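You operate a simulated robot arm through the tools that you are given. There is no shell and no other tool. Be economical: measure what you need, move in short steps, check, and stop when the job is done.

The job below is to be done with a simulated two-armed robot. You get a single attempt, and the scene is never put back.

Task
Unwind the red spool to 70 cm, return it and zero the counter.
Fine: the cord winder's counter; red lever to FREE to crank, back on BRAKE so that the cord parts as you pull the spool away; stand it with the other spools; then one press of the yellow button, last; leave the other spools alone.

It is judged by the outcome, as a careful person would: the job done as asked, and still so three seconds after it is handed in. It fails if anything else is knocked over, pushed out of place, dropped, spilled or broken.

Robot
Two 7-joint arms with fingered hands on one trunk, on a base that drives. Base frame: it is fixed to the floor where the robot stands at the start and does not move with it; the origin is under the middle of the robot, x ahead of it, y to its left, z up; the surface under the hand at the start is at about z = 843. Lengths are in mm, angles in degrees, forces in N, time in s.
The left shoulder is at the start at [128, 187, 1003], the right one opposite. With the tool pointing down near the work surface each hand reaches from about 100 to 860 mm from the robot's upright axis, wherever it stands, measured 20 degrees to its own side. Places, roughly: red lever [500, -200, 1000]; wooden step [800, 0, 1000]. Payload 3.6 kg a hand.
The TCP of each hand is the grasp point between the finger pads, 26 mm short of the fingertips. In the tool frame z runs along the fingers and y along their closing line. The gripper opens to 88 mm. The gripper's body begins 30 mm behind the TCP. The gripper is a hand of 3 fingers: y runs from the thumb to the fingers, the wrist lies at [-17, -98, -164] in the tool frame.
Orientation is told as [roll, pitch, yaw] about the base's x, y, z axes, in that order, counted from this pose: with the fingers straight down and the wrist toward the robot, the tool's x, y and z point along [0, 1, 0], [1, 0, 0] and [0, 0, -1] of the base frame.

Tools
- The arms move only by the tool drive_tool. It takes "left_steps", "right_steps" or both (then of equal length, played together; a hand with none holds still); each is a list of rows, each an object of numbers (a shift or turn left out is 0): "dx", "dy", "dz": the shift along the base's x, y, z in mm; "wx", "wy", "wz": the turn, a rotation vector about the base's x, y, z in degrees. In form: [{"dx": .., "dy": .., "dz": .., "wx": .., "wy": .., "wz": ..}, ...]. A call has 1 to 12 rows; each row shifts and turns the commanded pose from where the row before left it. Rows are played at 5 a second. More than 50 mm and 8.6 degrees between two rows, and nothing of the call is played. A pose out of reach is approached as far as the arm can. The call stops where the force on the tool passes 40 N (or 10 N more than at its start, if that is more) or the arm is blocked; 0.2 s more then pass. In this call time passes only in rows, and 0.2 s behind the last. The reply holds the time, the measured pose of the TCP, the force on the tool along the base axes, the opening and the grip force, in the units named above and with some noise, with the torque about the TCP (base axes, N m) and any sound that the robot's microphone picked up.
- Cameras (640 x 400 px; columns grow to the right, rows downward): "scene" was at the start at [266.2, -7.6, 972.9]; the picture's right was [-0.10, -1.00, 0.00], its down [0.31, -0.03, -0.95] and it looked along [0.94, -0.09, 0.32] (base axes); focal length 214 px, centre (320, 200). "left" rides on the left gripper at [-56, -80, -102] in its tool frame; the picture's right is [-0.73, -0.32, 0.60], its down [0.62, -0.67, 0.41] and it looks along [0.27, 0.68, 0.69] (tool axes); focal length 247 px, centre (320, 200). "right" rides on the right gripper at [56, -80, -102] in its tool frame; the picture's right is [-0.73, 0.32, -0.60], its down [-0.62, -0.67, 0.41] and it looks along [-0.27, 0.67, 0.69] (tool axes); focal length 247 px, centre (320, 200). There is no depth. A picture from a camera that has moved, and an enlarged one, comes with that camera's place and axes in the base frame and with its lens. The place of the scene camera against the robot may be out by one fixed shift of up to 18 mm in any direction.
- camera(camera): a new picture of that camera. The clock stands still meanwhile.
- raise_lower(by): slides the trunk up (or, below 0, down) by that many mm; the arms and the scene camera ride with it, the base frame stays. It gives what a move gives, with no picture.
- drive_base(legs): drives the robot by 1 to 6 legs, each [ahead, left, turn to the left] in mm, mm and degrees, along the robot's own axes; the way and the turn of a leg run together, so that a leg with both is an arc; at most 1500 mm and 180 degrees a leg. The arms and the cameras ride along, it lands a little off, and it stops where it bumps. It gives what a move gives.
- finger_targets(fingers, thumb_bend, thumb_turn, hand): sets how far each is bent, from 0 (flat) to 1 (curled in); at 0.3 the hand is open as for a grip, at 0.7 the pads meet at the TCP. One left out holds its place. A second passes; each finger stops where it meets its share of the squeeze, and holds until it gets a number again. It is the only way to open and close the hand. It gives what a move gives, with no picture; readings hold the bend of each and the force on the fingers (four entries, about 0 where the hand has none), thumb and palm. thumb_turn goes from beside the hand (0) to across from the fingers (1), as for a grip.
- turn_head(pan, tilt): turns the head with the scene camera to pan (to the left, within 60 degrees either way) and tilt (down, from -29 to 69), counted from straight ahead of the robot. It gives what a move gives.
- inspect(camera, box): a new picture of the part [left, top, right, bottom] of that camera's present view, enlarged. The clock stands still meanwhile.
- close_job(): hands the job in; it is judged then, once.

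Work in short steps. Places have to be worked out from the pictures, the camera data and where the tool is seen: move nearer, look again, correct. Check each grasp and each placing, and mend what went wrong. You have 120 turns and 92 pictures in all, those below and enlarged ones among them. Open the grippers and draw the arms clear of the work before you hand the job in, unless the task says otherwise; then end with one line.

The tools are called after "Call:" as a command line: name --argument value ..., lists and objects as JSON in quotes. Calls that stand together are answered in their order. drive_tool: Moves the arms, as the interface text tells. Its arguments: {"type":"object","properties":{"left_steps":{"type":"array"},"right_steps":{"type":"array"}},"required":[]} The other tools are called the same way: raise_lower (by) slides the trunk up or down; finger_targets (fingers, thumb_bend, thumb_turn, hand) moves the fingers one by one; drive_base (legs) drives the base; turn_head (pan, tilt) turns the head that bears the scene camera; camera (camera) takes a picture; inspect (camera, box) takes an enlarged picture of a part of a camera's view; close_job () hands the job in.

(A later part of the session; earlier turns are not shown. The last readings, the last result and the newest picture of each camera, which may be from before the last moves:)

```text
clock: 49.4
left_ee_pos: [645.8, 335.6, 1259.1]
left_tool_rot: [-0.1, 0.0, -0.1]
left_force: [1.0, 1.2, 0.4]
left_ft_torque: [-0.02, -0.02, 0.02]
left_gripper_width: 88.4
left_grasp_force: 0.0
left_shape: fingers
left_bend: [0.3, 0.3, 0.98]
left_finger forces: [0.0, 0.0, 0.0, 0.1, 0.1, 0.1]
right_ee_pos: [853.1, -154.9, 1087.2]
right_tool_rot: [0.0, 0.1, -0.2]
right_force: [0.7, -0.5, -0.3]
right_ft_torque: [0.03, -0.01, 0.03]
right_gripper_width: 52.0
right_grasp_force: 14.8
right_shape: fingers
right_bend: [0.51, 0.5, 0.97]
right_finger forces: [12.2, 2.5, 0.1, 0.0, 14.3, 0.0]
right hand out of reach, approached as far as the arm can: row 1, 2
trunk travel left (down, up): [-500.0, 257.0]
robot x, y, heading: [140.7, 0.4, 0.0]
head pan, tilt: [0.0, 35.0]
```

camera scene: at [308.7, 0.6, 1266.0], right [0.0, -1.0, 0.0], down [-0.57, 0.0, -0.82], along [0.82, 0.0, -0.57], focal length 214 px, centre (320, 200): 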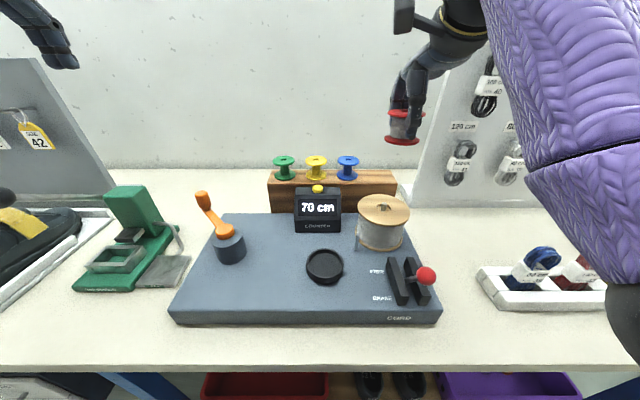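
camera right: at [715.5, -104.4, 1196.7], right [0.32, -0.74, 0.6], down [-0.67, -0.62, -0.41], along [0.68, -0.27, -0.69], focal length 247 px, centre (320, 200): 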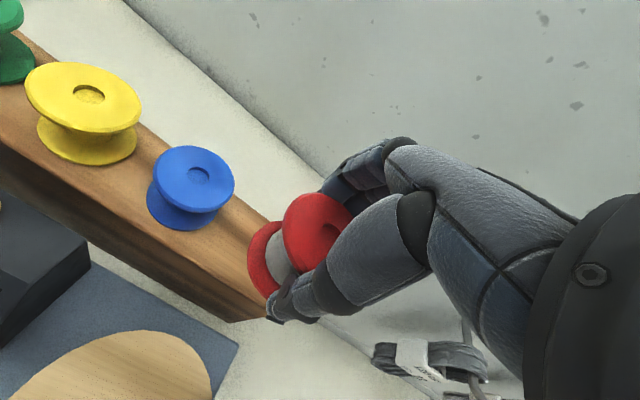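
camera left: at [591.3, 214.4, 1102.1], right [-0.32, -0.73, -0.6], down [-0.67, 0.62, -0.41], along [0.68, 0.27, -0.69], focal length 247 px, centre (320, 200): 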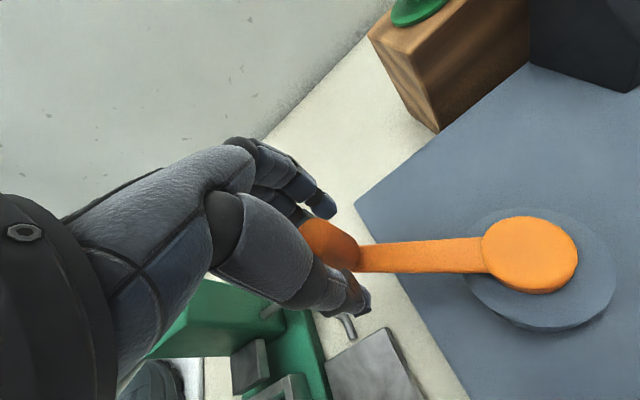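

The command still seems not to take effect. I move back further in small steps and up slightly to get the arm tracking again.

Call:
drive_tool --right_steps '[{"dx": -15, "dz": 10}, {"dx": -15, "dz": 10}, {"dx": -15, "dz": 10}]'

Call:
camera --camera "scene"

```text
clock: 50.2
left_ee_pos: [645.1, 334.6, 1259.0]
left_tool_rot: [0.1, 0.1, -0.2]
left_force: [0.2, -0.3, 0.8]
left_ft_torque: [0.0, 0.01, 0.0]
left_gripper_width: 88.4
left_grasp_force: 0.0
left_shape: fingers
left_bend: [0.3, 0.3, 0.98]
left_finger forces: [0.0, 0.0, 0.1, 0.0, 0.0, 0.0]
right_ee_pos: [855.1, -148.8, 1111.3]
right_tool_rot: [0.0, 0.2, -0.2]
right_force: [-0.3, 0.2, -0.3]
right_ft_torque: [0.01, -0.01, 0.0]
right_gripper_width: 51.9
right_grasp_force: 14.2
right_shape: fingers
right_bend: [0.51, 0.5, 0.97]
right_finger forces: [12.1, 2.5, 0.0, 0.1, 14.3, 0.0]
right hand out of reach, approached as far as the arm can: row 1, 2, 3
trunk travel left (down, up): [-500.0, 257.0]
robot x, y, heading: [136.6, 1.6, -0.3]
head pan, tilt: [0.0, 35.0]
```

```text
36 pictures are left
camera scene: at [366.8, 0.4, 1266.4], right [0.0, -1.0, 0.0], down [-0.57, 0.0, -0.82], along [0.82, 0.0, -0.57], focal length 214 px, centre (320, 200)
```

scene: 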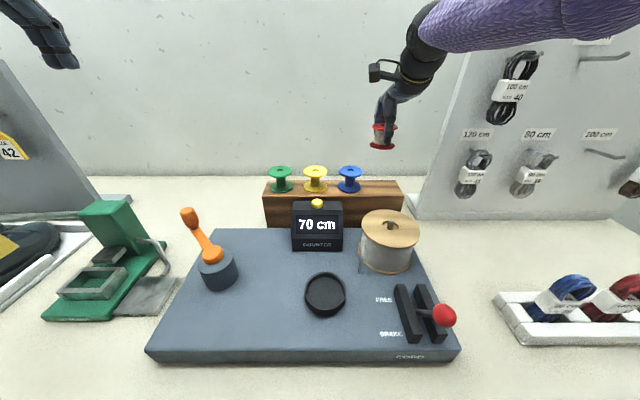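

The arm seems stretched and stuck in x. I command a larger retreat up and back to unlock it.

Call:
drive_tool --right_steps '[{"dx": -30, "dz": 30}, {"dx": -30, "dz": 30}, {"dx": -30, "dz": 30}]'

```text
clock: 51.0
left_ee_pos: [643.9, 336.0, 1259.6]
left_tool_rot: [0.0, 0.1, -0.2]
left_force: [-0.2, -0.1, 0.3]
left_ft_torque: [-0.01, 0.01, -0.02]
left_gripper_width: 88.3
left_grasp_force: 0.1
left_shape: fingers
left_bend: [0.3, 0.3, 0.98]
left_finger forces: [0.1, 0.0, 0.1, 0.0, 0.0, 0.0]
right_ee_pos: [858.1, -133.1, 1196.4]
right_tool_rot: [0.0, 0.2, -0.2]
right_force: [0.4, 0.8, -1.4]
right_ft_torque: [0.02, -0.02, 0.02]
right_gripper_width: 52.1
right_grasp_force: 14.4
right_shape: fingers
right_bend: [0.51, 0.5, 0.97]
right_finger forces: [12.1, 2.5, 0.1, 0.0, 14.1, 0.0]
right hand out of reach, approached as far as the arm can: row 1, 2, 3
trunk travel left (down, up): [-500.0, 257.0]
robot x, y, heading: [136.8, 0.2, -0.3]
head pan, tilt: [0.0, 35.0]
```

The wrist stays at a constant 497 mm from the shoulder: the elbow is locked straight. I try a small tilt of the hand, fingers forward then back, to bend the elbow out of the singularity.

Call:
drive_tool --right_steps '[{"wy": -8}, {"wy": -8}, {"wy": 8}, {"wy": 8}]'

```text
clock: 52.0
left_ee_pos: [645.7, 336.1, 1258.9]
left_tool_rot: [0.0, 0.0, -0.1]
left_force: [-0.3, -0.8, 0.2]
left_ft_torque: [0.0, -0.01, -0.02]
left_gripper_width: 88.1
left_grasp_force: 0.2
left_shape: fingers
left_bend: [0.3, 0.3, 0.98]
left_finger forces: [0.0, 0.1, 0.0, 0.0, 0.1, 0.0]
right_ee_pos: [857.3, -133.6, 1195.3]
right_tool_rot: [0.0, 0.0, 0.0]
right_force: [-1.0, 0.7, 0.3]
right_ft_torque: [-0.02, -0.03, 0.02]
right_gripper_width: 52.0
right_grasp_force: 14.0
right_shape: fingers
right_bend: [0.51, 0.5, 0.97]
right_finger forces: [11.9, 2.6, 0.0, 0.0, 13.9, 0.0]
right hand out of reach, approached as far as the arm can: row 1, 2, 3, 4
trunk travel left (down, up): [-500.0, 257.0]
robot x, y, heading: [141.4, -2.0, -0.1]
head pan, tilt: [0.0, 35.0]
```

That did not help. I look at the arm's posture with the head.

Call:
turn_head --pan -45 --tilt -5

Call:
camera --camera "scene"

```text
clock: 53.1
left_ee_pos: [646.3, 336.8, 1258.9]
left_tool_rot: [0.0, 0.0, -0.1]
left_force: [0.5, 0.4, -0.1]
left_ft_torque: [0.01, -0.02, 0.01]
left_gripper_width: 88.1
left_grasp_force: 0.1
left_shape: fingers
left_bend: [0.3, 0.3, 0.98]
left_finger forces: [0.0, 0.0, 0.1, 0.1, 0.1, 0.0]
right_ee_pos: [858.2, -134.2, 1195.6]
right_tool_rot: [0.0, 0.0, -0.2]
right_force: [-0.5, 0.4, -0.3]
right_ft_torque: [0.03, 0.03, -0.03]
right_gripper_width: 52.1
right_grasp_force: 13.8
right_shape: fingers
right_bend: [0.51, 0.5, 0.97]
right_finger forces: [12.0, 2.5, 0.1, 0.0, 14.0, 0.0]
trunk travel left (down, up): [-500.0, 257.0]
robot x, y, heading: [137.4, 4.2, -0.3]
head pan, tilt: [-45.0, -5.0]
```

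```text
35 pictures are left
camera scene: at [340.6, -61.5, 1330.2], right [-0.71, -0.71, 0.0], down [0.06, -0.06, -1.0], along [0.7, -0.71, 0.09], focal length 214 px, centre (320, 200)
```

scene: 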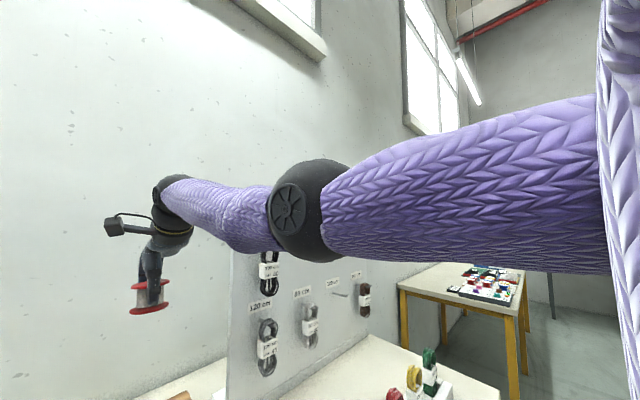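

The elbow is bent outward with the forearm pointing left-forward, so the wrist yaw is likely at its limit. I yaw the hand left (+24°), which is harmless to the round spool, and see if it unlocks.

Call:
drive_tool --right_steps '[{"wz": 8}, {"wz": 8}, {"wz": 8}]'

```text
clock: 54.0
left_ee_pos: [645.6, 334.7, 1259.2]
left_tool_rot: [0.0, 0.1, -0.1]
left_force: [-0.5, -0.5, -0.2]
left_ft_torque: [-0.01, 0.03, 0.0]
left_gripper_width: 88.1
left_grasp_force: 0.0
left_shape: fingers
left_bend: [0.3, 0.3, 0.98]
left_finger forces: [0.0, 0.0, 0.0, 0.0, 0.0, 0.1]
right_ee_pos: [848.3, -134.8, 1194.7]
right_tool_rot: [0.0, 0.1, 24.1]
right_force: [-0.2, 0.1, -1.0]
right_ft_torque: [0.01, 0.0, -0.02]
right_gripper_width: 51.4
right_grasp_force: 14.2
right_shape: fingers
right_bend: [0.51, 0.5, 0.97]
right_finger forces: [11.8, 2.6, 0.1, 0.0, 13.8, 0.0]
right hand out of reach, approached as far as the arm can: row 3
trunk travel left (down, up): [-500.0, 257.0]
robot x, y, heading: [136.9, 0.5, 0.0]
head pan, tilt: [-45.0, -5.0]
```

It moved a bit and two rows were in reach. I test a backward move again.

Call:
drive_tool --right_steps '[{"dx": -10}, {"dx": -10}, {"wz": 6}]'

```text
clock: 54.8
left_ee_pos: [645.0, 334.8, 1259.2]
left_tool_rot: [0.0, 0.1, -0.2]
left_force: [-0.1, 0.1, 0.2]
left_ft_torque: [0.02, 0.0, -0.01]
left_gripper_width: 88.2
left_grasp_force: 0.2
left_shape: fingers
left_bend: [0.3, 0.3, 0.98]
left_finger forces: [0.1, 0.0, 0.1, 0.1, 0.0, 0.0]
right_ee_pos: [845.9, -135.2, 1195.4]
right_tool_rot: [0.0, 0.1, 29.9]
right_force: [0.5, -0.2, -1.0]
right_ft_torque: [0.01, -0.02, -0.05]
right_gripper_width: 51.7
right_grasp_force: 14.3
right_shape: fingers
right_bend: [0.51, 0.5, 0.97]
right_finger forces: [11.8, 2.5, 0.1, 0.0, 13.8, 0.0]
right hand out of reach, approached as far as the arm can: row 1, 2, 3
trunk travel left (down, up): [-500.0, 257.0]
robot x, y, heading: [141.7, 1.3, -0.2]
head pan, tilt: [-45.0, -5.0]
```

Odd. I test lateral motion, to see which directions still respond.

Call:
drive_tool --right_steps '[{"dy": -25}, {"dy": -25}, {"dy": -25}, {"dy": -25}]'

```text
clock: 55.8
left_ee_pos: [645.8, 334.6, 1260.3]
left_tool_rot: [0.0, -0.1, -0.1]
left_force: [0.1, -0.1, 0.9]
left_ft_torque: [-0.01, -0.01, 0.02]
left_gripper_width: 88.4
left_grasp_force: 0.0
left_shape: fingers
left_bend: [0.3, 0.3, 0.98]
left_finger forces: [0.0, 0.0, 0.1, 0.0, 0.0, 0.0]
right_ee_pos: [845.8, -234.3, 1196.2]
right_tool_rot: [0.0, -0.1, 29.8]
right_force: [0.5, -0.6, -1.0]
right_ft_torque: [0.01, -0.01, -0.01]
right_gripper_width: 51.7
right_grasp_force: 13.6
right_shape: fingers
right_bend: [0.51, 0.5, 0.97]
right_finger forces: [11.8, 2.6, 0.1, 0.0, 13.9, 0.1]
trunk travel left (down, up): [-500.0, 257.0]
robot x, y, heading: [140.8, -1.1, -0.2]
head pan, tilt: [-45.0, -5.0]
```

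Now it tracks exactly. I try stepping back in x from here.

Call:
drive_tool --right_steps '[{"dx": -10}, {"dx": -15}, {"dx": -15}]'

```text
clock: 56.5
left_ee_pos: [645.1, 336.1, 1259.7]
left_tool_rot: [0.1, 0.0, 0.0]
left_force: [0.8, 0.1, -0.5]
left_ft_torque: [-0.01, -0.03, 0.0]
left_gripper_width: 88.1
left_grasp_force: 0.0
left_shape: fingers
left_bend: [0.3, 0.3, 0.98]
left_finger forces: [0.0, 0.0, 0.0, 0.0, 0.0, 0.0]
right_ee_pos: [844.7, -236.1, 1195.7]
right_tool_rot: [0.0, 0.1, 29.9]
right_force: [0.7, -0.2, -0.8]
right_ft_torque: [0.02, -0.01, 0.01]
right_gripper_width: 51.5
right_grasp_force: 13.9
right_shape: fingers
right_bend: [0.51, 0.5, 0.97]
right_finger forces: [11.7, 2.7, 0.0, 0.0, 13.7, 0.1]
right hand out of reach, approached as far as the arm can: row 1, 2, 3
trunk travel left (down, up): [-500.0, 257.0]
robot x, y, heading: [142.6, 0.4, -0.2]
head pan, tilt: [-45.0, -5.0]
```

I test the opposite direction by a small outward step.

Call:
drive_tool --right_steps '[{"dx": 8}, {"dx": 8}]'

Call:
turn_head --pan -60 --tilt 15

Call:
camera --camera "scene"

```text
clock: 57.1
left_ee_pos: [644.7, 335.6, 1258.8]
left_tool_rot: [0.1, 0.0, 0.0]
left_force: [-0.6, -0.3, -0.5]
left_ft_torque: [0.0, -0.02, -0.02]
left_gripper_width: 88.3
left_grasp_force: 0.0
left_shape: fingers
left_bend: [0.3, 0.3, 0.98]
left_finger forces: [0.1, 0.1, 0.0, 0.1, 0.0, 0.0]
right_ee_pos: [846.8, -233.9, 1195.3]
right_tool_rot: [0.0, 0.1, 29.8]
right_force: [0.1, -0.3, 0.4]
right_ft_torque: [0.01, 0.01, 0.02]
right_gripper_width: 51.5
right_grasp_force: 14.0
right_shape: fingers
right_bend: [0.51, 0.5, 0.97]
right_finger forces: [11.6, 2.5, 0.1, 0.1, 13.7, 0.0]
right hand out of reach, approached as far as the arm can: row 1, 2
trunk travel left (down, up): [-500.0, 257.0]
robot x, y, heading: [140.1, 1.5, -0.1]
head pan, tilt: [-45.0, -5.0]
```

```text
clock: 58.0
left_ee_pos: [646.0, 336.3, 1259.4]
left_tool_rot: [0.0, -0.1, -0.1]
left_force: [-0.3, 0.2, 0.3]
left_ft_torque: [0.03, 0.01, -0.02]
left_gripper_width: 88.3
left_grasp_force: 0.1
left_shape: fingers
left_bend: [0.3, 0.3, 0.98]
left_finger forces: [0.0, 0.0, 0.0, 0.1, 0.1, 0.0]
right_ee_pos: [847.0, -233.0, 1196.8]
right_tool_rot: [-0.1, 0.1, 29.9]
right_force: [-0.4, 0.8, -1.0]
right_ft_torque: [0.0, -0.03, 0.0]
right_gripper_width: 51.5
right_grasp_force: 14.3
right_shape: fingers
right_bend: [0.51, 0.5, 0.97]
right_finger forces: [11.6, 2.5, 0.0, 0.0, 13.7, 0.1]
trunk travel left (down, up): [-500.0, 257.0]
robot x, y, heading: [140.3, 1.1, -0.0]
head pan, tilt: [-60.0, 15.0]
```

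```text
34 pictures are left
camera scene: at [325.3, -80.5, 1298.5], right [-0.87, -0.5, 0.0], down [-0.13, 0.22, -0.97], along [0.48, -0.84, -0.26], focal length 214 px, centre (320, 200)
```

scene: 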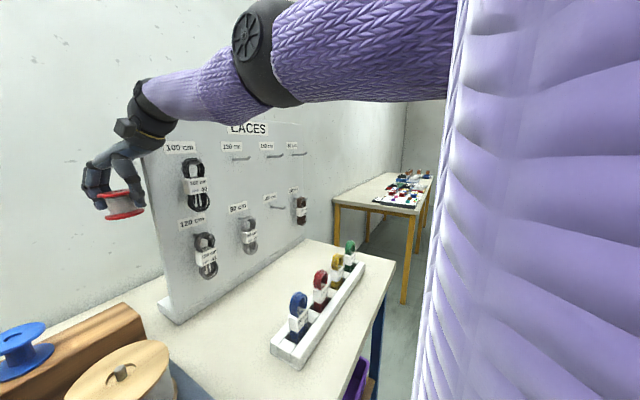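

The arm is fully straight (singular), so radial moves do nothing. Lateral moves work, and moving left should flex the elbow; I try several left rows, then a backward one.

Call:
drive_tool --right_steps '[{"dy": 30}, {"dy": 30}, {"dy": 30}, {"dx": -4, "dy": 35}, {"dx": -8, "dy": 35}, {"dx": -15, "dy": 30}, {"dx": -20, "dy": 20}]'

```text
clock: 59.6
left_ee_pos: [644.1, 336.2, 1259.6]
left_tool_rot: [-0.1, 0.0, -0.1]
left_force: [-0.3, 0.6, 0.4]
left_ft_torque: [0.02, -0.02, 0.01]
left_gripper_width: 88.4
left_grasp_force: 0.0
left_shape: fingers
left_bend: [0.3, 0.3, 0.98]
left_finger forces: [0.0, 0.1, 0.1, 0.0, 0.1, 0.0]
right_ee_pos: [820.0, -16.8, 1194.9]
right_tool_rot: [0.0, 0.1, 29.8]
right_force: [-0.3, 0.0, -0.7]
right_ft_torque: [0.0, -0.01, 0.0]
right_gripper_width: 51.4
right_grasp_force: 14.5
right_shape: fingers
right_bend: [0.51, 0.5, 0.97]
right_finger forces: [11.6, 2.7, 0.1, 0.0, 13.7, 0.0]
right hand out of reach, approached as far as the arm can: row 6, 7
trunk travel left (down, up): [-500.0, 257.0]
robot x, y, heading: [141.7, 1.0, -0.1]
head pan, tilt: [-60.0, 15.0]
```

Partly tracking. I try combining retreat with more yaw, which should let the elbow fold outward.

Call:
drive_tool --right_steps '[{"dx": -6, "wz": 8}, {"dx": -6, "wz": 8}, {"dx": -6, "wz": 8}, {"dx": -6, "wz": 8}]'

```text
clock: 60.6
left_ee_pos: [644.9, 335.6, 1259.8]
left_tool_rot: [0.0, 0.0, -0.1]
left_force: [-1.0, -0.3, 0.7]
left_ft_torque: [-0.02, -0.02, 0.01]
left_gripper_width: 88.5
left_grasp_force: 0.1
left_shape: fingers
left_bend: [0.3, 0.3, 0.98]
left_finger forces: [0.0, 0.1, 0.0, 0.0, 0.0, 0.0]
right_ee_pos: [786.2, -19.1, 1195.5]
right_tool_rot: [0.0, 0.0, 61.9]
right_force: [-0.4, 1.0, -0.9]
right_ft_torque: [0.01, 0.02, -0.01]
right_gripper_width: 51.6
right_grasp_force: 14.1
right_shape: fingers
right_bend: [0.51, 0.5, 0.97]
right_finger forces: [11.5, 2.7, 0.0, 0.0, 13.6, 0.1]
right hand out of reach, approached as far as the arm can: row 3, 4
trunk travel left (down, up): [-500.0, 257.0]
robot x, y, heading: [137.6, 0.9, -0.2]
head pan, tilt: [-60.0, 15.0]
```

The wrist radius is unchanged; the elbow isn't bending. I try the downward direction (spool bottom stays above z 1060) followed by a small retreat.

Call:
drive_tool --right_steps '[{"dz": -25}, {"dz": -25}, {"dz": -25}, {"dx": -10}, {"dx": -10}, {"dx": -10}]'

```text
clock: 62.0
left_ee_pos: [645.6, 335.5, 1258.8]
left_tool_rot: [0.0, -0.1, -0.1]
left_force: [-0.4, 0.5, -0.2]
left_ft_torque: [-0.02, -0.02, 0.0]
left_gripper_width: 88.5
left_grasp_force: 0.0
left_shape: fingers
left_bend: [0.3, 0.3, 0.98]
left_finger forces: [0.0, 0.0, 0.0, 0.0, 0.0, 0.0]
right_ee_pos: [777.1, -14.3, 1116.9]
right_tool_rot: [0.0, 0.2, 61.8]
right_force: [0.3, 0.4, -0.3]
right_ft_torque: [0.0, -0.01, 0.02]
right_gripper_width: 51.3
right_grasp_force: 13.6
right_shape: fingers
right_bend: [0.51, 0.5, 0.97]
right_finger forces: [11.5, 2.8, 0.1, 0.1, 13.6, 0.1]
right hand out of reach, approached as far as the arm can: row 3, 4, 5, 6
trunk travel left (down, up): [-500.0, 257.0]
robot x, y, heading: [139.5, 0.3, -0.1]
head pan, tilt: [-60.0, 15.0]
```

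Radial motion stays lost, but lateral, vertical and orientation work. So I'll use the base for x and the trunk for z. First I swing the hand back to yaw 0 at y ≈ -162 (over the empty place, still well above the spools).

Call:
drive_tool --right_steps '[{"dx": 9.75, "dy": -18.5, "wz": -7.75}, {"dx": 9.75, "dy": -18.5, "wz": -7.75}, {"dx": 9.75, "dy": -18.5, "wz": -7.75}, {"dx": 9.75, "dy": -18.5, "wz": -7.75}, {"dx": 9.75, "dy": -18.5, "wz": -7.75}, {"dx": 9.75, "dy": -18.5, "wz": -7.75}, {"dx": 9.75, "dy": -18.5, "wz": -7.75}, {"dx": 9.75, "dy": -18.5, "wz": -7.75}]'

Call:
turn_head --pan 0 --tilt 35

Call:
inspect --camera "scene" --box '[250, 100, 450, 225]'

Call:
camera --camera "right"

```text
clock: 63.8
left_ee_pos: [646.3, 334.6, 1259.2]
left_tool_rot: [-0.1, 0.0, -0.1]
left_force: [0.1, 0.2, 0.2]
left_ft_torque: [0.04, 0.01, 0.02]
left_gripper_width: 88.1
left_grasp_force: 0.0
left_shape: fingers
left_bend: [0.3, 0.3, 0.98]
left_finger forces: [0.0, 0.0, 0.0, 0.0, 0.0, 0.0]
right_ee_pos: [858.9, -163.0, 1118.9]
right_tool_rot: [0.0, 0.0, -0.3]
right_force: [0.4, -0.7, -1.1]
right_ft_torque: [0.02, -0.04, 0.04]
right_gripper_width: 51.5
right_grasp_force: 13.6
right_shape: fingers
right_bend: [0.51, 0.5, 0.97]
right_finger forces: [11.3, 2.8, 0.0, 0.1, 13.5, 0.0]
right hand out of reach, approached as far as the arm can: row 1, 2, 4, 7, 8
trunk travel left (down, up): [-500.0, 257.0]
robot x, y, heading: [138.0, -2.7, 0.0]
head pan, tilt: [-60.0, 15.0]
```

```text
clock: 65.1
left_ee_pos: [644.9, 335.3, 1259.7]
left_tool_rot: [0.0, 0.0, -0.1]
left_force: [0.1, -0.7, 0.7]
left_ft_torque: [-0.02, 0.0, -0.01]
left_gripper_width: 88.2
left_grasp_force: 0.0
left_shape: fingers
left_bend: [0.3, 0.3, 0.98]
left_finger forces: [0.0, 0.1, 0.0, 0.0, 0.0, 0.0]
right_ee_pos: [858.3, -162.3, 1118.8]
right_tool_rot: [0.0, 0.1, -0.2]
right_force: [-0.8, 0.2, -0.9]
right_ft_torque: [0.01, -0.03, 0.01]
right_gripper_width: 51.5
right_grasp_force: 14.2
right_shape: fingers
right_bend: [0.51, 0.5, 0.97]
right_finger forces: [11.4, 2.9, 0.0, 0.0, 13.6, 0.1]
trunk travel left (down, up): [-500.0, 257.0]
robot x, y, heading: [136.3, -0.3, -0.2]
head pan, tilt: [0.0, 35.0]
```

```text
3.20 times, centred on (350, 162) of scene
camera zoom: at [366.8, 0.2, 1266.4], right [0.0, -1.0, 0.0], down [-0.57, 0.0, -0.82], along [0.82, 0.0, -0.57], focal length 686 px, centre (224, 320)
```

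zoom: 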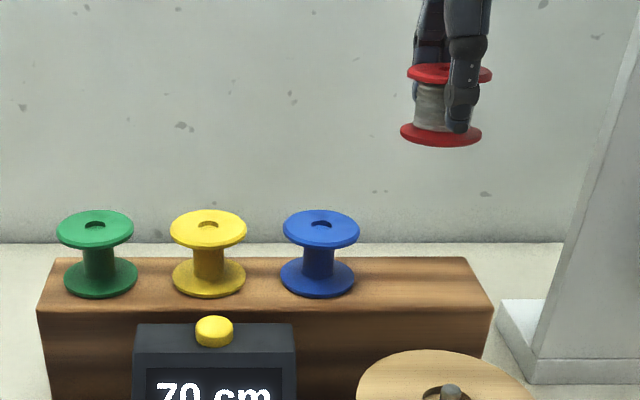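

```text
32 pictures are left
camera right: at [779.4, -106.2, 1221.0], right [0.32, -0.74, 0.6], down [-0.67, -0.62, -0.41], along [0.67, -0.27, -0.69], focal length 247 px, centre (320, 200)
```

right: 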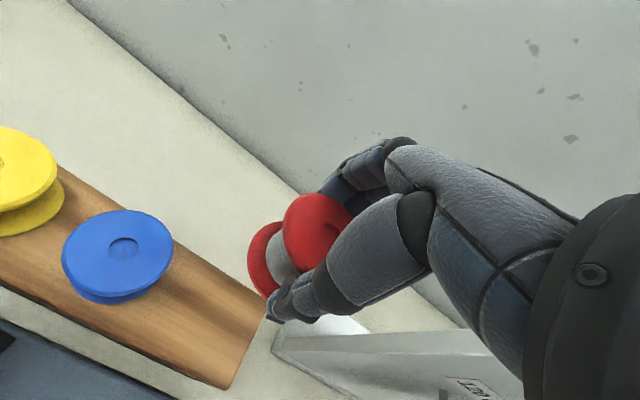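

The step's right end is at y ≈ -207, front edge x ≈ 788, blue at [826, -73]. I back the base 31 mm to bring the spool over [827, -162], then look.

Call:
drive_base --legs '[[-31, 0, 0]]'

Call:
raise_lower --by -70

Call:
camera --camera "right"

Call:
inspect --camera "scene" --box '[250, 100, 450, 225]'

```text
clock: 65.9
left_ee_pos: [612.7, 335.7, 1261.1]
left_tool_rot: [0.1, 0.0, -0.1]
left_force: [-0.1, 0.2, 0.2]
left_ft_torque: [0.04, 0.01, 0.02]
left_gripper_width: 88.1
left_grasp_force: 0.0
left_shape: fingers
left_bend: [0.3, 0.3, 0.98]
left_finger forces: [0.0, 0.0, 0.0, 0.0, 0.0, 0.0]
right_ee_pos: [827.0, -161.7, 1119.6]
right_tool_rot: [-0.1, 0.1, -0.1]
right_force: [0.5, 0.1, -0.4]
right_ft_torque: [0.02, -0.01, 0.01]
right_gripper_width: 51.3
right_grasp_force: 13.6
right_shape: fingers
right_bend: [0.51, 0.5, 0.97]
right_finger forces: [11.3, 2.7, 0.0, 0.0, 13.6, 0.1]
trunk travel left (down, up): [-500.0, 257.0]
robot x, y, heading: [109.7, -0.6, 0.3]
head pan, tilt: [0.0, 35.0]
```

```text
clock: 67.0
left_ee_pos: [613.1, 336.1, 1190.2]
left_tool_rot: [0.1, 0.1, -0.1]
left_force: [0.6, -1.1, -0.1]
left_ft_torque: [0.01, -0.02, 0.02]
left_gripper_width: 88.1
left_grasp_force: 0.0
left_shape: fingers
left_bend: [0.3, 0.3, 0.98]
left_finger forces: [0.0, 0.0, 0.0, 0.0, 0.0, 0.0]
right_ee_pos: [828.0, -161.8, 1049.7]
right_tool_rot: [0.0, 0.1, -0.2]
right_force: [0.4, -0.3, -0.6]
right_ft_torque: [-0.01, 0.01, -0.05]
right_gripper_width: 51.5
right_grasp_force: 13.2
right_shape: fingers
right_bend: [0.51, 0.5, 0.97]
right_finger forces: [11.5, 2.8, 0.0, 0.1, 13.5, 0.0]
trunk travel left (down, up): [-430.0, 327.0]
robot x, y, heading: [107.4, -0.0, -0.2]
head pan, tilt: [0.0, 35.0]
```

```text
31 pictures are left
camera right: at [748.0, -106.2, 1151.3], right [0.32, -0.74, 0.6], down [-0.67, -0.62, -0.41], along [0.67, -0.27, -0.69], focal length 247 px, centre (320, 200)
```

right: 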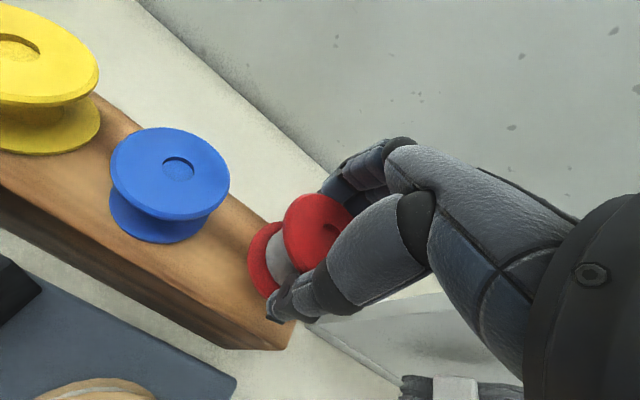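

```text
3.20 times, centred on (350, 162) of scene
camera zoom: at [340.7, 0.4, 1193.5], right [0.0, -1.0, 0.0], down [-0.57, 0.0, -0.82], along [0.82, 0.0, -0.57], focal length 686 px, centre (224, 320)
```

zoom: 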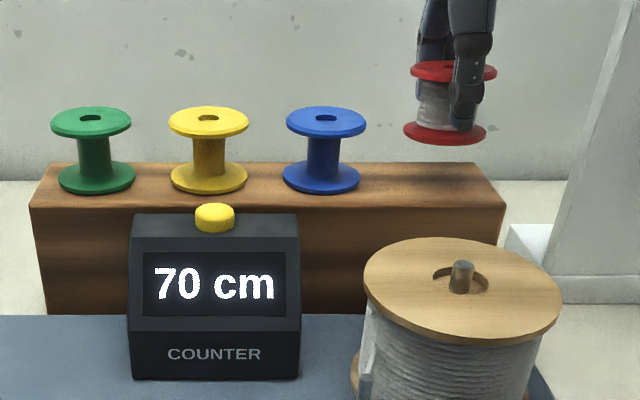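

Red spool is aligned with the row and about 35–40 mm above the step. I lower by the trunk 24 mm, then in small steps feeling for contact.

Call:
raise_lower --by -24

Call:
inspect --camera "scene" --box '[310, 80, 430, 170]'

```text
clock: 67.7
left_ee_pos: [615.0, 335.1, 1166.1]
left_tool_rot: [0.0, 0.0, -0.1]
left_force: [0.0, -0.8, -0.8]
left_ft_torque: [-0.02, -0.02, 0.02]
left_gripper_width: 88.1
left_grasp_force: 0.1
left_shape: fingers
left_bend: [0.3, 0.3, 0.98]
left_finger forces: [0.0, 0.1, 0.1, 0.1, 0.1, 0.0]
right_ee_pos: [827.9, -162.0, 1026.3]
right_tool_rot: [0.0, 0.0, -0.2]
right_force: [-0.9, 0.3, -1.1]
right_ft_torque: [0.02, -0.04, -0.03]
right_gripper_width: 51.4
right_grasp_force: 13.6
right_shape: fingers
right_bend: [0.51, 0.5, 0.97]
right_finger forces: [11.4, 2.8, 0.0, 0.0, 13.5, 0.0]
trunk travel left (down, up): [-406.0, 351.0]
robot x, y, heading: [107.6, 0.0, -0.0]
head pan, tilt: [0.0, 35.0]
```

```text
4.44 times, centred on (370, 125) of scene
camera zoom: at [343.1, 0.4, 1168.0], right [0.0, -1.0, 0.0], down [-0.57, 0.0, -0.82], along [0.82, 0.0, -0.57], focal length 953 px, centre (98, 533)
```

zoom: 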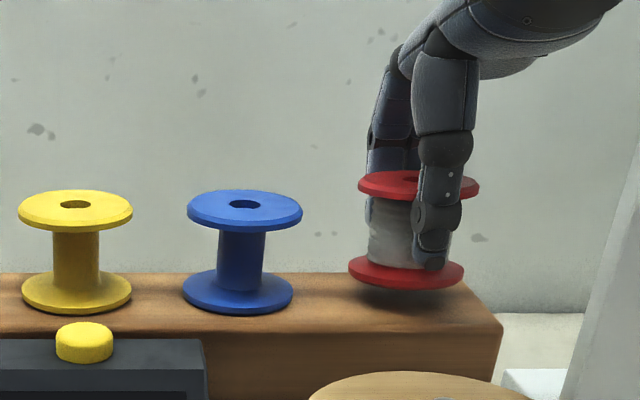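

About 15 mm to go. I lower 12 mm, then 3 mm.

Call:
raise_lower --by -12

Call:
raise_lower --by -3

Call:
inspect --camera "scene" --box '[310, 80, 430, 170]'

```text
clock: 68.3
left_ee_pos: [614.4, 335.4, 1154.6]
left_tool_rot: [0.0, -0.1, 0.0]
left_force: [0.3, -0.1, 0.0]
left_ft_torque: [0.0, 0.0, -0.01]
left_gripper_width: 88.2
left_grasp_force: 0.0
left_shape: fingers
left_bend: [0.3, 0.3, 0.98]
left_finger forces: [0.1, 0.0, 0.1, 0.0, 0.1, 0.1]
right_ee_pos: [828.5, -161.7, 1015.2]
right_tool_rot: [0.0, -0.2, -0.1]
right_force: [1.9, -0.1, 6.3]
right_ft_torque: [0.05, -0.26, 0.0]
right_gripper_width: 51.3
right_grasp_force: 16.1
right_shape: fingers
right_bend: [0.51, 0.5, 0.97]
right_finger forces: [12.8, 3.4, 0.1, 0.0, 15.2, 0.0]
trunk travel left (down, up): [-394.0, 363.0]
robot x, y, heading: [109.6, 3.4, 0.2]
head pan, tilt: [0.0, 35.0]
```

```text
clock: 68.8
left_ee_pos: [612.5, 335.9, 1150.6]
left_tool_rot: [0.0, -0.1, -0.1]
left_force: [-0.3, 0.1, -0.1]
left_ft_torque: [-0.04, -0.01, -0.02]
left_gripper_width: 88.4
left_grasp_force: 0.0
left_shape: fingers
left_bend: [0.3, 0.3, 0.98]
left_finger forces: [0.0, 0.1, 0.0, 0.0, 0.0, 0.1]
right_ee_pos: [828.1, -162.3, 1013.2]
right_tool_rot: [0.0, -0.4, 0.0]
right_force: [1.1, -0.8, 16.1]
right_ft_torque: [0.07, -0.51, -0.01]
right_gripper_width: 51.3
right_grasp_force: 16.8
right_shape: fingers
right_bend: [0.51, 0.5, 0.97]
right_finger forces: [13.1, 3.8, 0.0, 0.0, 16.3, 0.0]
trunk travel left (down, up): [-391.0, 366.0]
robot x, y, heading: [110.6, 1.8, -0.0]
head pan, tilt: [0.0, 35.0]
```

```text
4.44 times, centred on (370, 125) of scene
camera zoom: at [343.8, 0.6, 1152.4], right [0.0, -1.0, 0.0], down [-0.57, 0.0, -0.82], along [0.82, 0.0, -0.57], focal length 953 px, centre (98, 533)
```

zoom: 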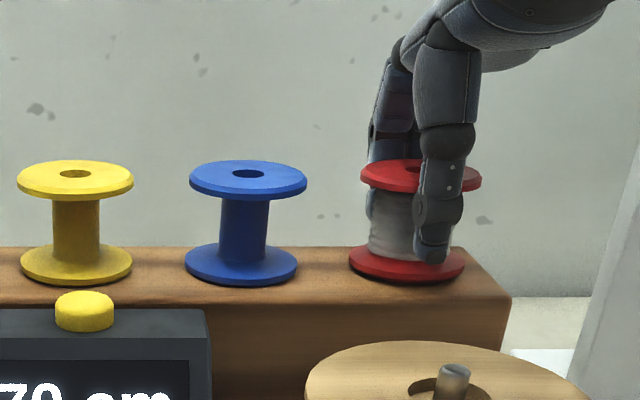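

The spool stands on the step (16 N up). I relieve 2 mm, then open the hand gradually.

Call:
raise_lower --by 2

Call:
finger_targets --hand "right" --fingers 0.45 --thumb_bend 0.45

Call:
finger_targets --hand "right" --fingers 0.28 --thumb_bend 0.28

Call:
inspect --camera "scene" --box '[310, 80, 430, 170]'

Call:
camera --camera "right"

```text
clock: 69.3
left_ee_pos: [612.8, 335.9, 1152.5]
left_tool_rot: [0.0, -0.2, -0.1]
left_force: [0.2, 0.0, -0.2]
left_ft_torque: [-0.01, 0.03, 0.02]
left_gripper_width: 88.2
left_grasp_force: 0.1
left_shape: fingers
left_bend: [0.3, 0.3, 0.98]
left_finger forces: [0.1, 0.0, 0.0, 0.0, 0.0, 0.0]
right_ee_pos: [826.5, -160.9, 1014.2]
right_tool_rot: [0.0, -0.2, 0.0]
right_force: [1.9, -0.1, 15.3]
right_ft_torque: [0.02, -0.5, -0.03]
right_gripper_width: 51.4
right_grasp_force: 16.5
right_shape: fingers
right_bend: [0.5, 0.51, 0.97]
right_finger forces: [13.5, 3.8, 0.1, 0.0, 14.9, 0.0]
trunk travel left (down, up): [-393.0, 364.0]
robot x, y, heading: [106.6, -1.7, -0.1]
head pan, tilt: [0.0, 35.0]
```

```text
clock: 70.3
left_ee_pos: [614.7, 334.6, 1151.2]
left_tool_rot: [0.0, 0.1, -0.1]
left_force: [-0.4, 0.1, 0.3]
left_ft_torque: [0.0, 0.01, 0.02]
left_gripper_width: 88.2
left_grasp_force: 0.1
left_shape: fingers
left_bend: [0.3, 0.3, 0.98]
left_finger forces: [0.0, 0.0, 0.0, 0.1, 0.0, 0.1]
right_ee_pos: [826.8, -161.6, 1010.9]
right_tool_rot: [-0.1, 0.1, -0.1]
right_force: [0.1, 0.0, -0.2]
right_ft_torque: [-0.02, -0.01, 0.01]
right_gripper_width: 58.8
right_grasp_force: 1.5
right_shape: fingers
right_bend: [0.44, 0.44, 0.97]
right_finger forces: [1.3, 0.3, 0.1, 0.0, 1.5, 0.1]
trunk travel left (down, up): [-393.0, 364.0]
robot x, y, heading: [110.8, 0.7, -0.2]
head pan, tilt: [0.0, 35.0]
```

```text
clock: 71.3
left_ee_pos: [614.1, 335.9, 1152.5]
left_tool_rot: [0.0, 0.1, 0.0]
left_force: [0.3, 0.7, -0.3]
left_ft_torque: [0.01, 0.05, 0.0]
left_gripper_width: 88.4
left_grasp_force: 0.2
left_shape: fingers
left_bend: [0.3, 0.3, 0.98]
left_finger forces: [0.0, 0.1, 0.1, 0.0, 0.0, 0.1]
right_ee_pos: [828.5, -162.4, 1011.6]
right_tool_rot: [-0.1, 0.1, -0.2]
right_force: [-0.1, -0.8, -0.4]
right_ft_torque: [-0.02, -0.01, 0.04]
right_gripper_width: 92.4
right_grasp_force: 0.1
right_shape: fingers
right_bend: [0.28, 0.28, 0.97]
right_finger forces: [0.0, 0.0, 0.0, 0.1, 0.0, 0.0]
trunk travel left (down, up): [-393.0, 364.0]
robot x, y, heading: [111.2, 0.1, -0.3]
head pan, tilt: [0.0, 35.0]
```

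```text
4.44 times, centred on (370, 125) of scene
camera zoom: at [345.1, 0.4, 1154.0], right [0.0, -1.0, 0.0], down [-0.57, 0.0, -0.82], along [0.82, 0.0, -0.57], focal length 953 px, centre (98, 533)
```

zoom: 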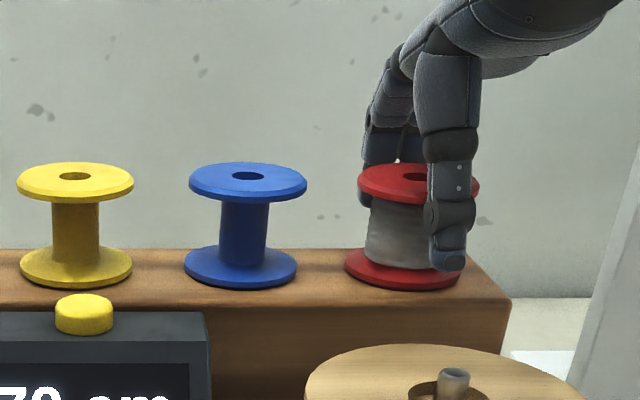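

```text
26 pictures are left
camera right: at [748.6, -106.1, 1113.9], right [0.32, -0.74, 0.6], down [-0.67, -0.62, -0.41], along [0.67, -0.27, -0.69], focal length 247 px, centre (320, 200)
```

right: 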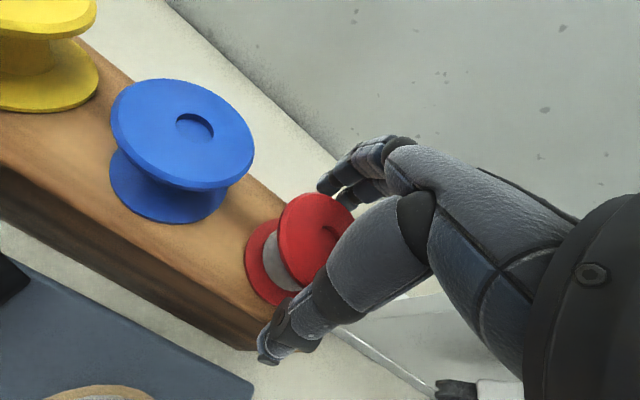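

The red spool stands upright and released. I lift the hand straight up with the trunk.

Call:
raise_lower --by 30

Call:
raise_lower --by 110

Call:
camera --camera "scene"

```text
clock: 72.1
left_ee_pos: [613.9, 335.5, 1181.8]
left_tool_rot: [0.1, 0.2, -0.2]
left_force: [0.0, 0.1, 0.2]
left_ft_torque: [0.0, -0.02, 0.03]
left_gripper_width: 88.1
left_grasp_force: 0.1
left_shape: fingers
left_bend: [0.3, 0.3, 0.98]
left_finger forces: [0.0, 0.0, 0.0, 0.0, 0.0, 0.0]
right_ee_pos: [828.9, -162.2, 1040.6]
right_tool_rot: [0.0, 0.1, -0.2]
right_force: [-0.8, 0.1, 1.0]
right_ft_torque: [0.0, -0.01, -0.04]
right_gripper_width: 92.4
right_grasp_force: 0.0
right_shape: fingers
right_bend: [0.28, 0.28, 0.97]
right_finger forces: [0.1, 0.0, 0.1, 0.0, 0.1, 0.0]
trunk travel left (down, up): [-423.0, 334.0]
robot x, y, heading: [112.3, -0.2, -0.1]
head pan, tilt: [0.0, 35.0]
```

```text
clock: 73.5
left_ee_pos: [615.5, 336.8, 1291.9]
left_tool_rot: [-0.1, 0.1, -0.1]
left_force: [0.0, 1.1, 0.4]
left_ft_torque: [-0.03, -0.02, -0.01]
left_gripper_width: 88.3
left_grasp_force: 0.1
left_shape: fingers
left_bend: [0.3, 0.3, 0.98]
left_finger forces: [0.1, 0.0, 0.0, 0.0, 0.0, 0.0]
right_ee_pos: [828.2, -161.5, 1151.7]
right_tool_rot: [0.0, 0.0, -0.2]
right_force: [-0.3, -0.6, 0.3]
right_ft_torque: [0.04, 0.04, 0.02]
right_gripper_width: 92.3
right_grasp_force: 0.1
right_shape: fingers
right_bend: [0.28, 0.28, 0.97]
right_finger forces: [0.0, 0.0, 0.1, 0.0, 0.0, 0.1]
trunk travel left (down, up): [-533.0, 224.0]
robot x, y, heading: [107.3, -0.5, -0.3]
head pan, tilt: [0.0, 35.0]
```

```text
25 pictures are left
camera scene: at [334.5, 0.5, 1300.3], right [0.0, -1.0, 0.0], down [-0.57, 0.0, -0.82], along [0.82, 0.0, -0.57], focal length 214 px, centre (320, 200)
```

scene: 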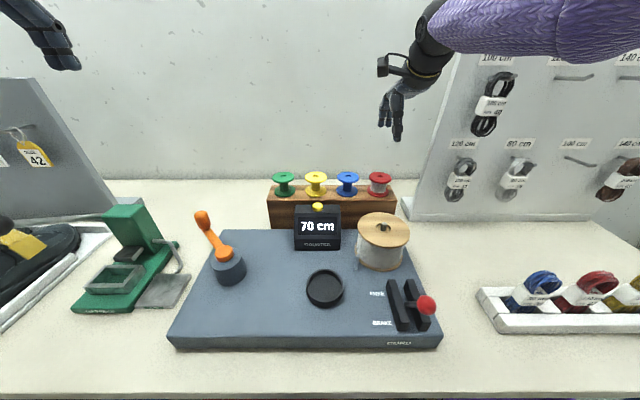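

Red now stands fourth in the row, counter still 70, lever on BRAKE. Button triangulates to ≈[747, 5, 978]. I'll press it with the right hand's closed fingertips, positioned by base and trunk: close the hand, back 81 mm, left 166 mm.

Call:
drive_base --legs '[[-81, 0, 0], [0, 166, 0]]'

Call:
finger_targets --hand "right" --fingers 0.7 --thumb_bend 0.7

Call:
camera --camera "right"

Call:
camera --camera "scene"

```text
clock: 75.6
left_ee_pos: [536.5, 502.8, 1292.6]
left_tool_rot: [-0.1, 0.0, -0.2]
left_force: [0.3, -0.1, 0.0]
left_ft_torque: [-0.01, 0.02, -0.01]
left_gripper_width: 88.4
left_grasp_force: 0.1
left_shape: fingers
left_bend: [0.3, 0.3, 0.98]
left_finger forces: [0.1, 0.1, 0.0, 0.1, 0.0, 0.1]
right_ee_pos: [747.3, 4.1, 1154.8]
right_tool_rot: [-0.1, -0.2, -0.3]
right_force: [0.0, -0.2, 0.7]
right_ft_torque: [0.0, -0.05, 0.0]
right_gripper_width: 92.3
right_grasp_force: 0.0
right_shape: fingers
right_bend: [0.28, 0.28, 0.97]
right_finger forces: [0.0, 0.1, 0.0, 0.0, 0.1, 0.0]
trunk travel left (down, up): [-533.0, 224.0]
robot x, y, heading: [29.1, 166.6, -0.1]
head pan, tilt: [0.0, 35.0]
```

```text
clock: 76.6
left_ee_pos: [536.3, 501.3, 1292.2]
left_tool_rot: [0.0, -0.1, -0.2]
left_force: [0.2, 0.7, -0.5]
left_ft_torque: [-0.02, -0.01, 0.02]
left_gripper_width: 88.2
left_grasp_force: 0.0
left_shape: fingers
left_bend: [0.3, 0.3, 0.98]
left_finger forces: [0.1, 0.1, 0.0, 0.0, 0.0, 0.0]
right_ee_pos: [747.0, 2.2, 1154.0]
right_tool_rot: [-0.1, -0.1, -0.3]
right_force: [0.1, -0.3, -0.2]
right_ft_torque: [0.0, 0.0, 0.01]
right_gripper_width: 2.6
right_grasp_force: 0.0
right_shape: fingers
right_bend: [0.7, 0.7, 0.97]
right_finger forces: [0.0, 0.0, 0.0, 0.0, 0.1, 0.1]
trunk travel left (down, up): [-533.0, 224.0]
robot x, y, heading: [31.2, 168.1, -0.1]
head pan, tilt: [0.0, 35.0]
```

```text
24 pictures are left
camera right: at [667.4, 59.4, 1255.5], right [0.31, -0.74, 0.6], down [-0.67, -0.62, -0.41], along [0.67, -0.27, -0.69], focal length 247 px, centre (320, 200)
```

right: 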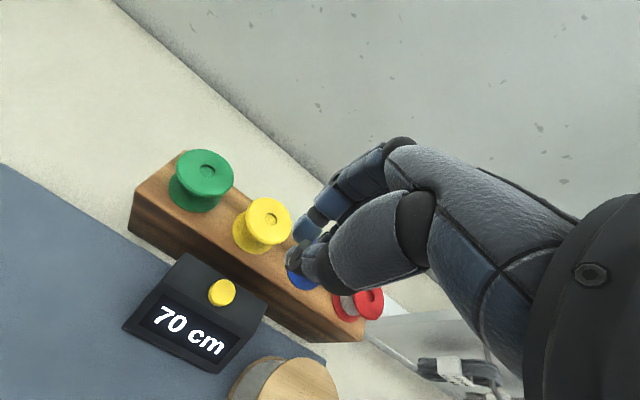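

```text
23 pictures are left
camera scene: at [255.1, 167.0, 1300.4], right [0.0, -1.0, 0.0], down [-0.57, 0.0, -0.82], along [0.82, 0.0, -0.57], focal length 214 px, centre (320, 200)
```

scene: 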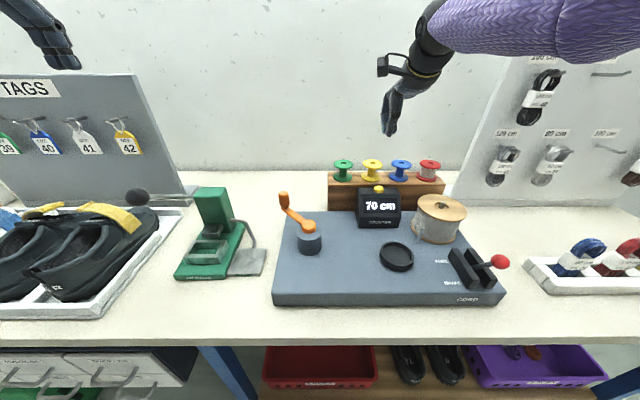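

The fingertips are within ~3–5 mm of the button's axis. Before lowering the trunk I raise the left hand to keep it clear of the press, then lower by 115 mm.

Call:
drive_tool --left_steps '[{"dx": -10, "dz": 40}, {"dx": -10, "dz": 40}, {"dx": -10, "dz": 40}]'

Call:
raise_lower --by -115

Call:
camera --camera "right"

Call:
inspect --camera "scene" --box '[310, 80, 470, 200]'

```text
clock: 77.4
left_ee_pos: [506.6, 501.9, 1412.7]
left_tool_rot: [0.0, 0.0, -0.3]
left_force: [-0.2, -0.5, -0.4]
left_ft_torque: [-0.02, -0.03, -0.03]
left_gripper_width: 88.5
left_grasp_force: 0.0
left_shape: fingers
left_bend: [0.3, 0.3, 0.98]
left_finger forces: [0.0, 0.0, 0.1, 0.0, 0.0, 0.1]
right_ee_pos: [747.1, 3.2, 1153.4]
right_tool_rot: [0.0, -0.1, -0.4]
right_force: [-0.5, -0.4, 0.7]
right_ft_torque: [0.0, 0.02, 0.0]
right_gripper_width: 2.6
right_grasp_force: 0.1
right_shape: fingers
right_bend: [0.7, 0.7, 0.97]
right_finger forces: [0.0, 0.0, 0.1, 0.0, 0.0, 0.0]
trunk travel left (down, up): [-533.0, 224.0]
robot x, y, heading: [30.0, 168.3, -0.4]
head pan, tilt: [0.0, 35.0]
```

```text
clock: 78.9
left_ee_pos: [506.1, 499.9, 1297.7]
left_tool_rot: [0.0, 0.0, -0.3]
left_force: [-0.1, -0.5, 0.0]
left_ft_torque: [-0.01, -0.03, 0.02]
left_gripper_width: 88.2
left_grasp_force: 0.1
left_shape: fingers
left_bend: [0.3, 0.3, 0.98]
left_finger forces: [0.0, 0.1, 0.0, 0.1, 0.0, 0.1]
right_ee_pos: [746.9, 3.0, 1039.5]
right_tool_rot: [0.0, -0.1, -0.4]
right_force: [0.0, 0.4, -0.5]
right_ft_torque: [0.0, -0.03, -0.01]
right_gripper_width: 2.4
right_grasp_force: 0.1
right_shape: fingers
right_bend: [0.7, 0.7, 0.97]
right_finger forces: [0.0, 0.0, 0.0, 0.0, 0.0, 0.1]
trunk travel left (down, up): [-418.0, 339.0]
robot x, y, heading: [29.4, 169.3, -0.0]
head pan, tilt: [0.0, 35.0]
```

```text
22 pictures are left
camera right: at [667.0, 59.1, 1140.9], right [0.31, -0.74, 0.6], down [-0.67, -0.62, -0.41], along [0.68, -0.27, -0.69], focal length 247 px, centre (320, 200)
```

right: 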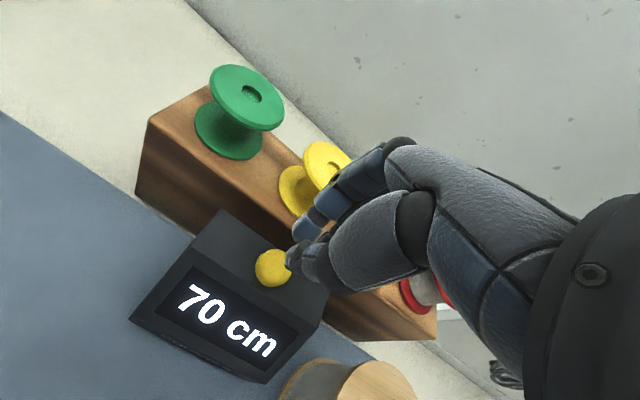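

```text
3.33 times, centred on (390, 140) of scene
camera zoom: at [263.0, 166.6, 1180.8], right [0.0, -1.0, 0.0], down [-0.57, 0.0, -0.82], along [0.82, 0.0, -0.57], focal length 715 px, centre (87, 400)
```

zoom: 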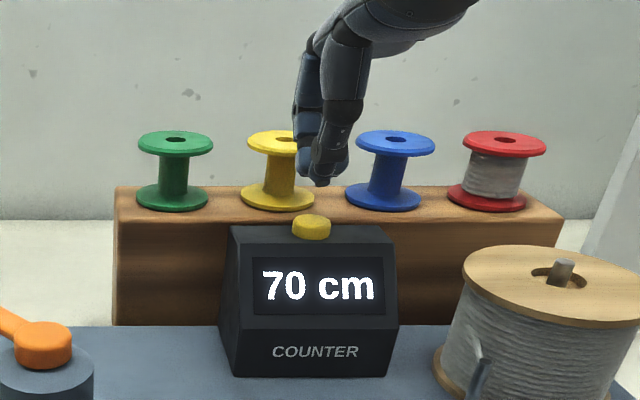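

Fingertips are ~28 mm above the button and centred. I lower 22 mm, then press with small continued steps.

Call:
raise_lower --by -22

Call:
inspect --camera "scene" --box '[330, 60, 450, 180]'

```text
clock: 79.6
left_ee_pos: [505.3, 500.7, 1275.5]
left_tool_rot: [0.0, 0.0, -0.1]
left_force: [-0.3, 0.3, 0.2]
left_ft_torque: [0.02, -0.03, 0.0]
left_gripper_width: 88.0
left_grasp_force: 0.0
left_shape: fingers
left_bend: [0.3, 0.3, 0.98]
left_finger forces: [0.0, 0.0, 0.0, 0.1, 0.0, 0.0]
right_ee_pos: [747.1, 3.1, 1016.6]
right_tool_rot: [0.1, -0.1, -0.4]
right_force: [0.1, -0.7, -0.2]
right_ft_torque: [0.02, -0.02, 0.02]
right_gripper_width: 2.5
right_grasp_force: 0.1
right_shape: fingers
right_bend: [0.7, 0.7, 0.97]
right_finger forces: [0.0, 0.1, 0.0, 0.1, 0.1, 0.0]
trunk travel left (down, up): [-396.0, 361.0]
robot x, y, heading: [30.9, 165.1, -0.2]
head pan, tilt: [0.0, 35.0]
```

```text
3.33 times, centred on (390, 120) of scene
camera zoom: at [265.0, 166.6, 1157.4], right [0.0, -1.0, 0.0], down [-0.57, 0.0, -0.82], along [0.82, 0.0, -0.57], focal length 715 px, centre (87, 467)
```

zoom: 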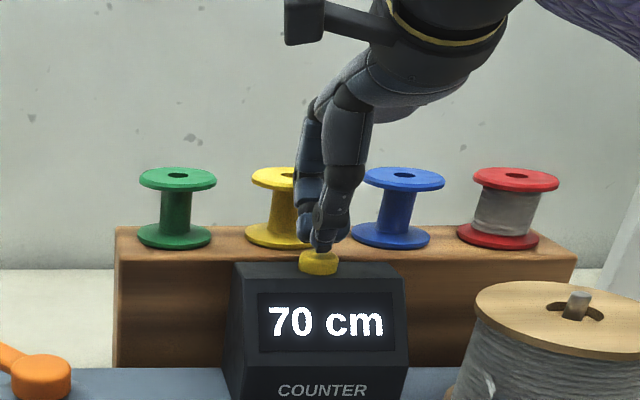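

Tips hover just above the button. I press in one motion by lowering 9 mm.

Call:
raise_lower --by -9

Call:
inspect --camera "scene" --box '[330, 60, 450, 180]'

```text
clock: 80.1
left_ee_pos: [505.8, 500.8, 1266.9]
left_tool_rot: [0.0, 0.0, -0.2]
left_force: [0.8, 0.3, -0.2]
left_ft_torque: [-0.02, 0.0, -0.01]
left_gripper_width: 87.8
left_grasp_force: 0.0
left_shape: fingers
left_bend: [0.3, 0.3, 0.98]
left_finger forces: [0.1, 0.1, 0.0, 0.0, 0.0, 0.0]
right_ee_pos: [747.8, 3.2, 1008.0]
right_tool_rot: [0.0, -0.1, -0.3]
right_force: [-0.7, -0.1, 2.3]
right_ft_torque: [0.04, 0.0, -0.04]
right_gripper_width: 1.9
right_grasp_force: 0.8
right_shape: fingers
right_bend: [0.7, 0.7, 0.97]
right_finger forces: [0.0, 0.0, 0.0, 0.1, 1.8, 0.0]
trunk travel left (down, up): [-387.0, 370.0]
robot x, y, heading: [30.3, 167.8, -0.1]
head pan, tilt: [0.0, 35.0]
heard: click
```

```text
3.33 times, centred on (390, 120) of scene
camera zoom: at [266.1, 166.6, 1147.8], right [0.0, -1.0, 0.0], down [-0.57, 0.0, -0.82], along [0.82, 0.0, -0.57], focal length 715 px, centre (87, 467)
```

zoom: 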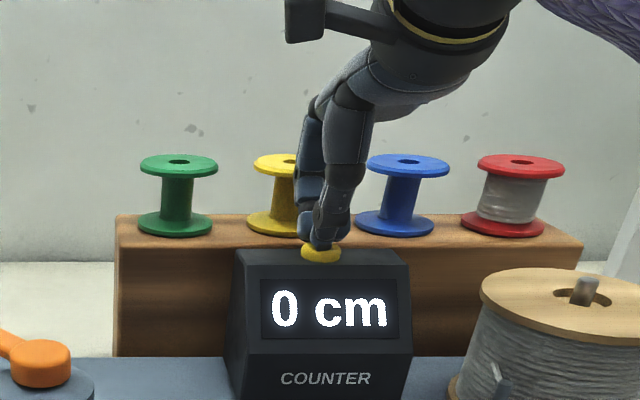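

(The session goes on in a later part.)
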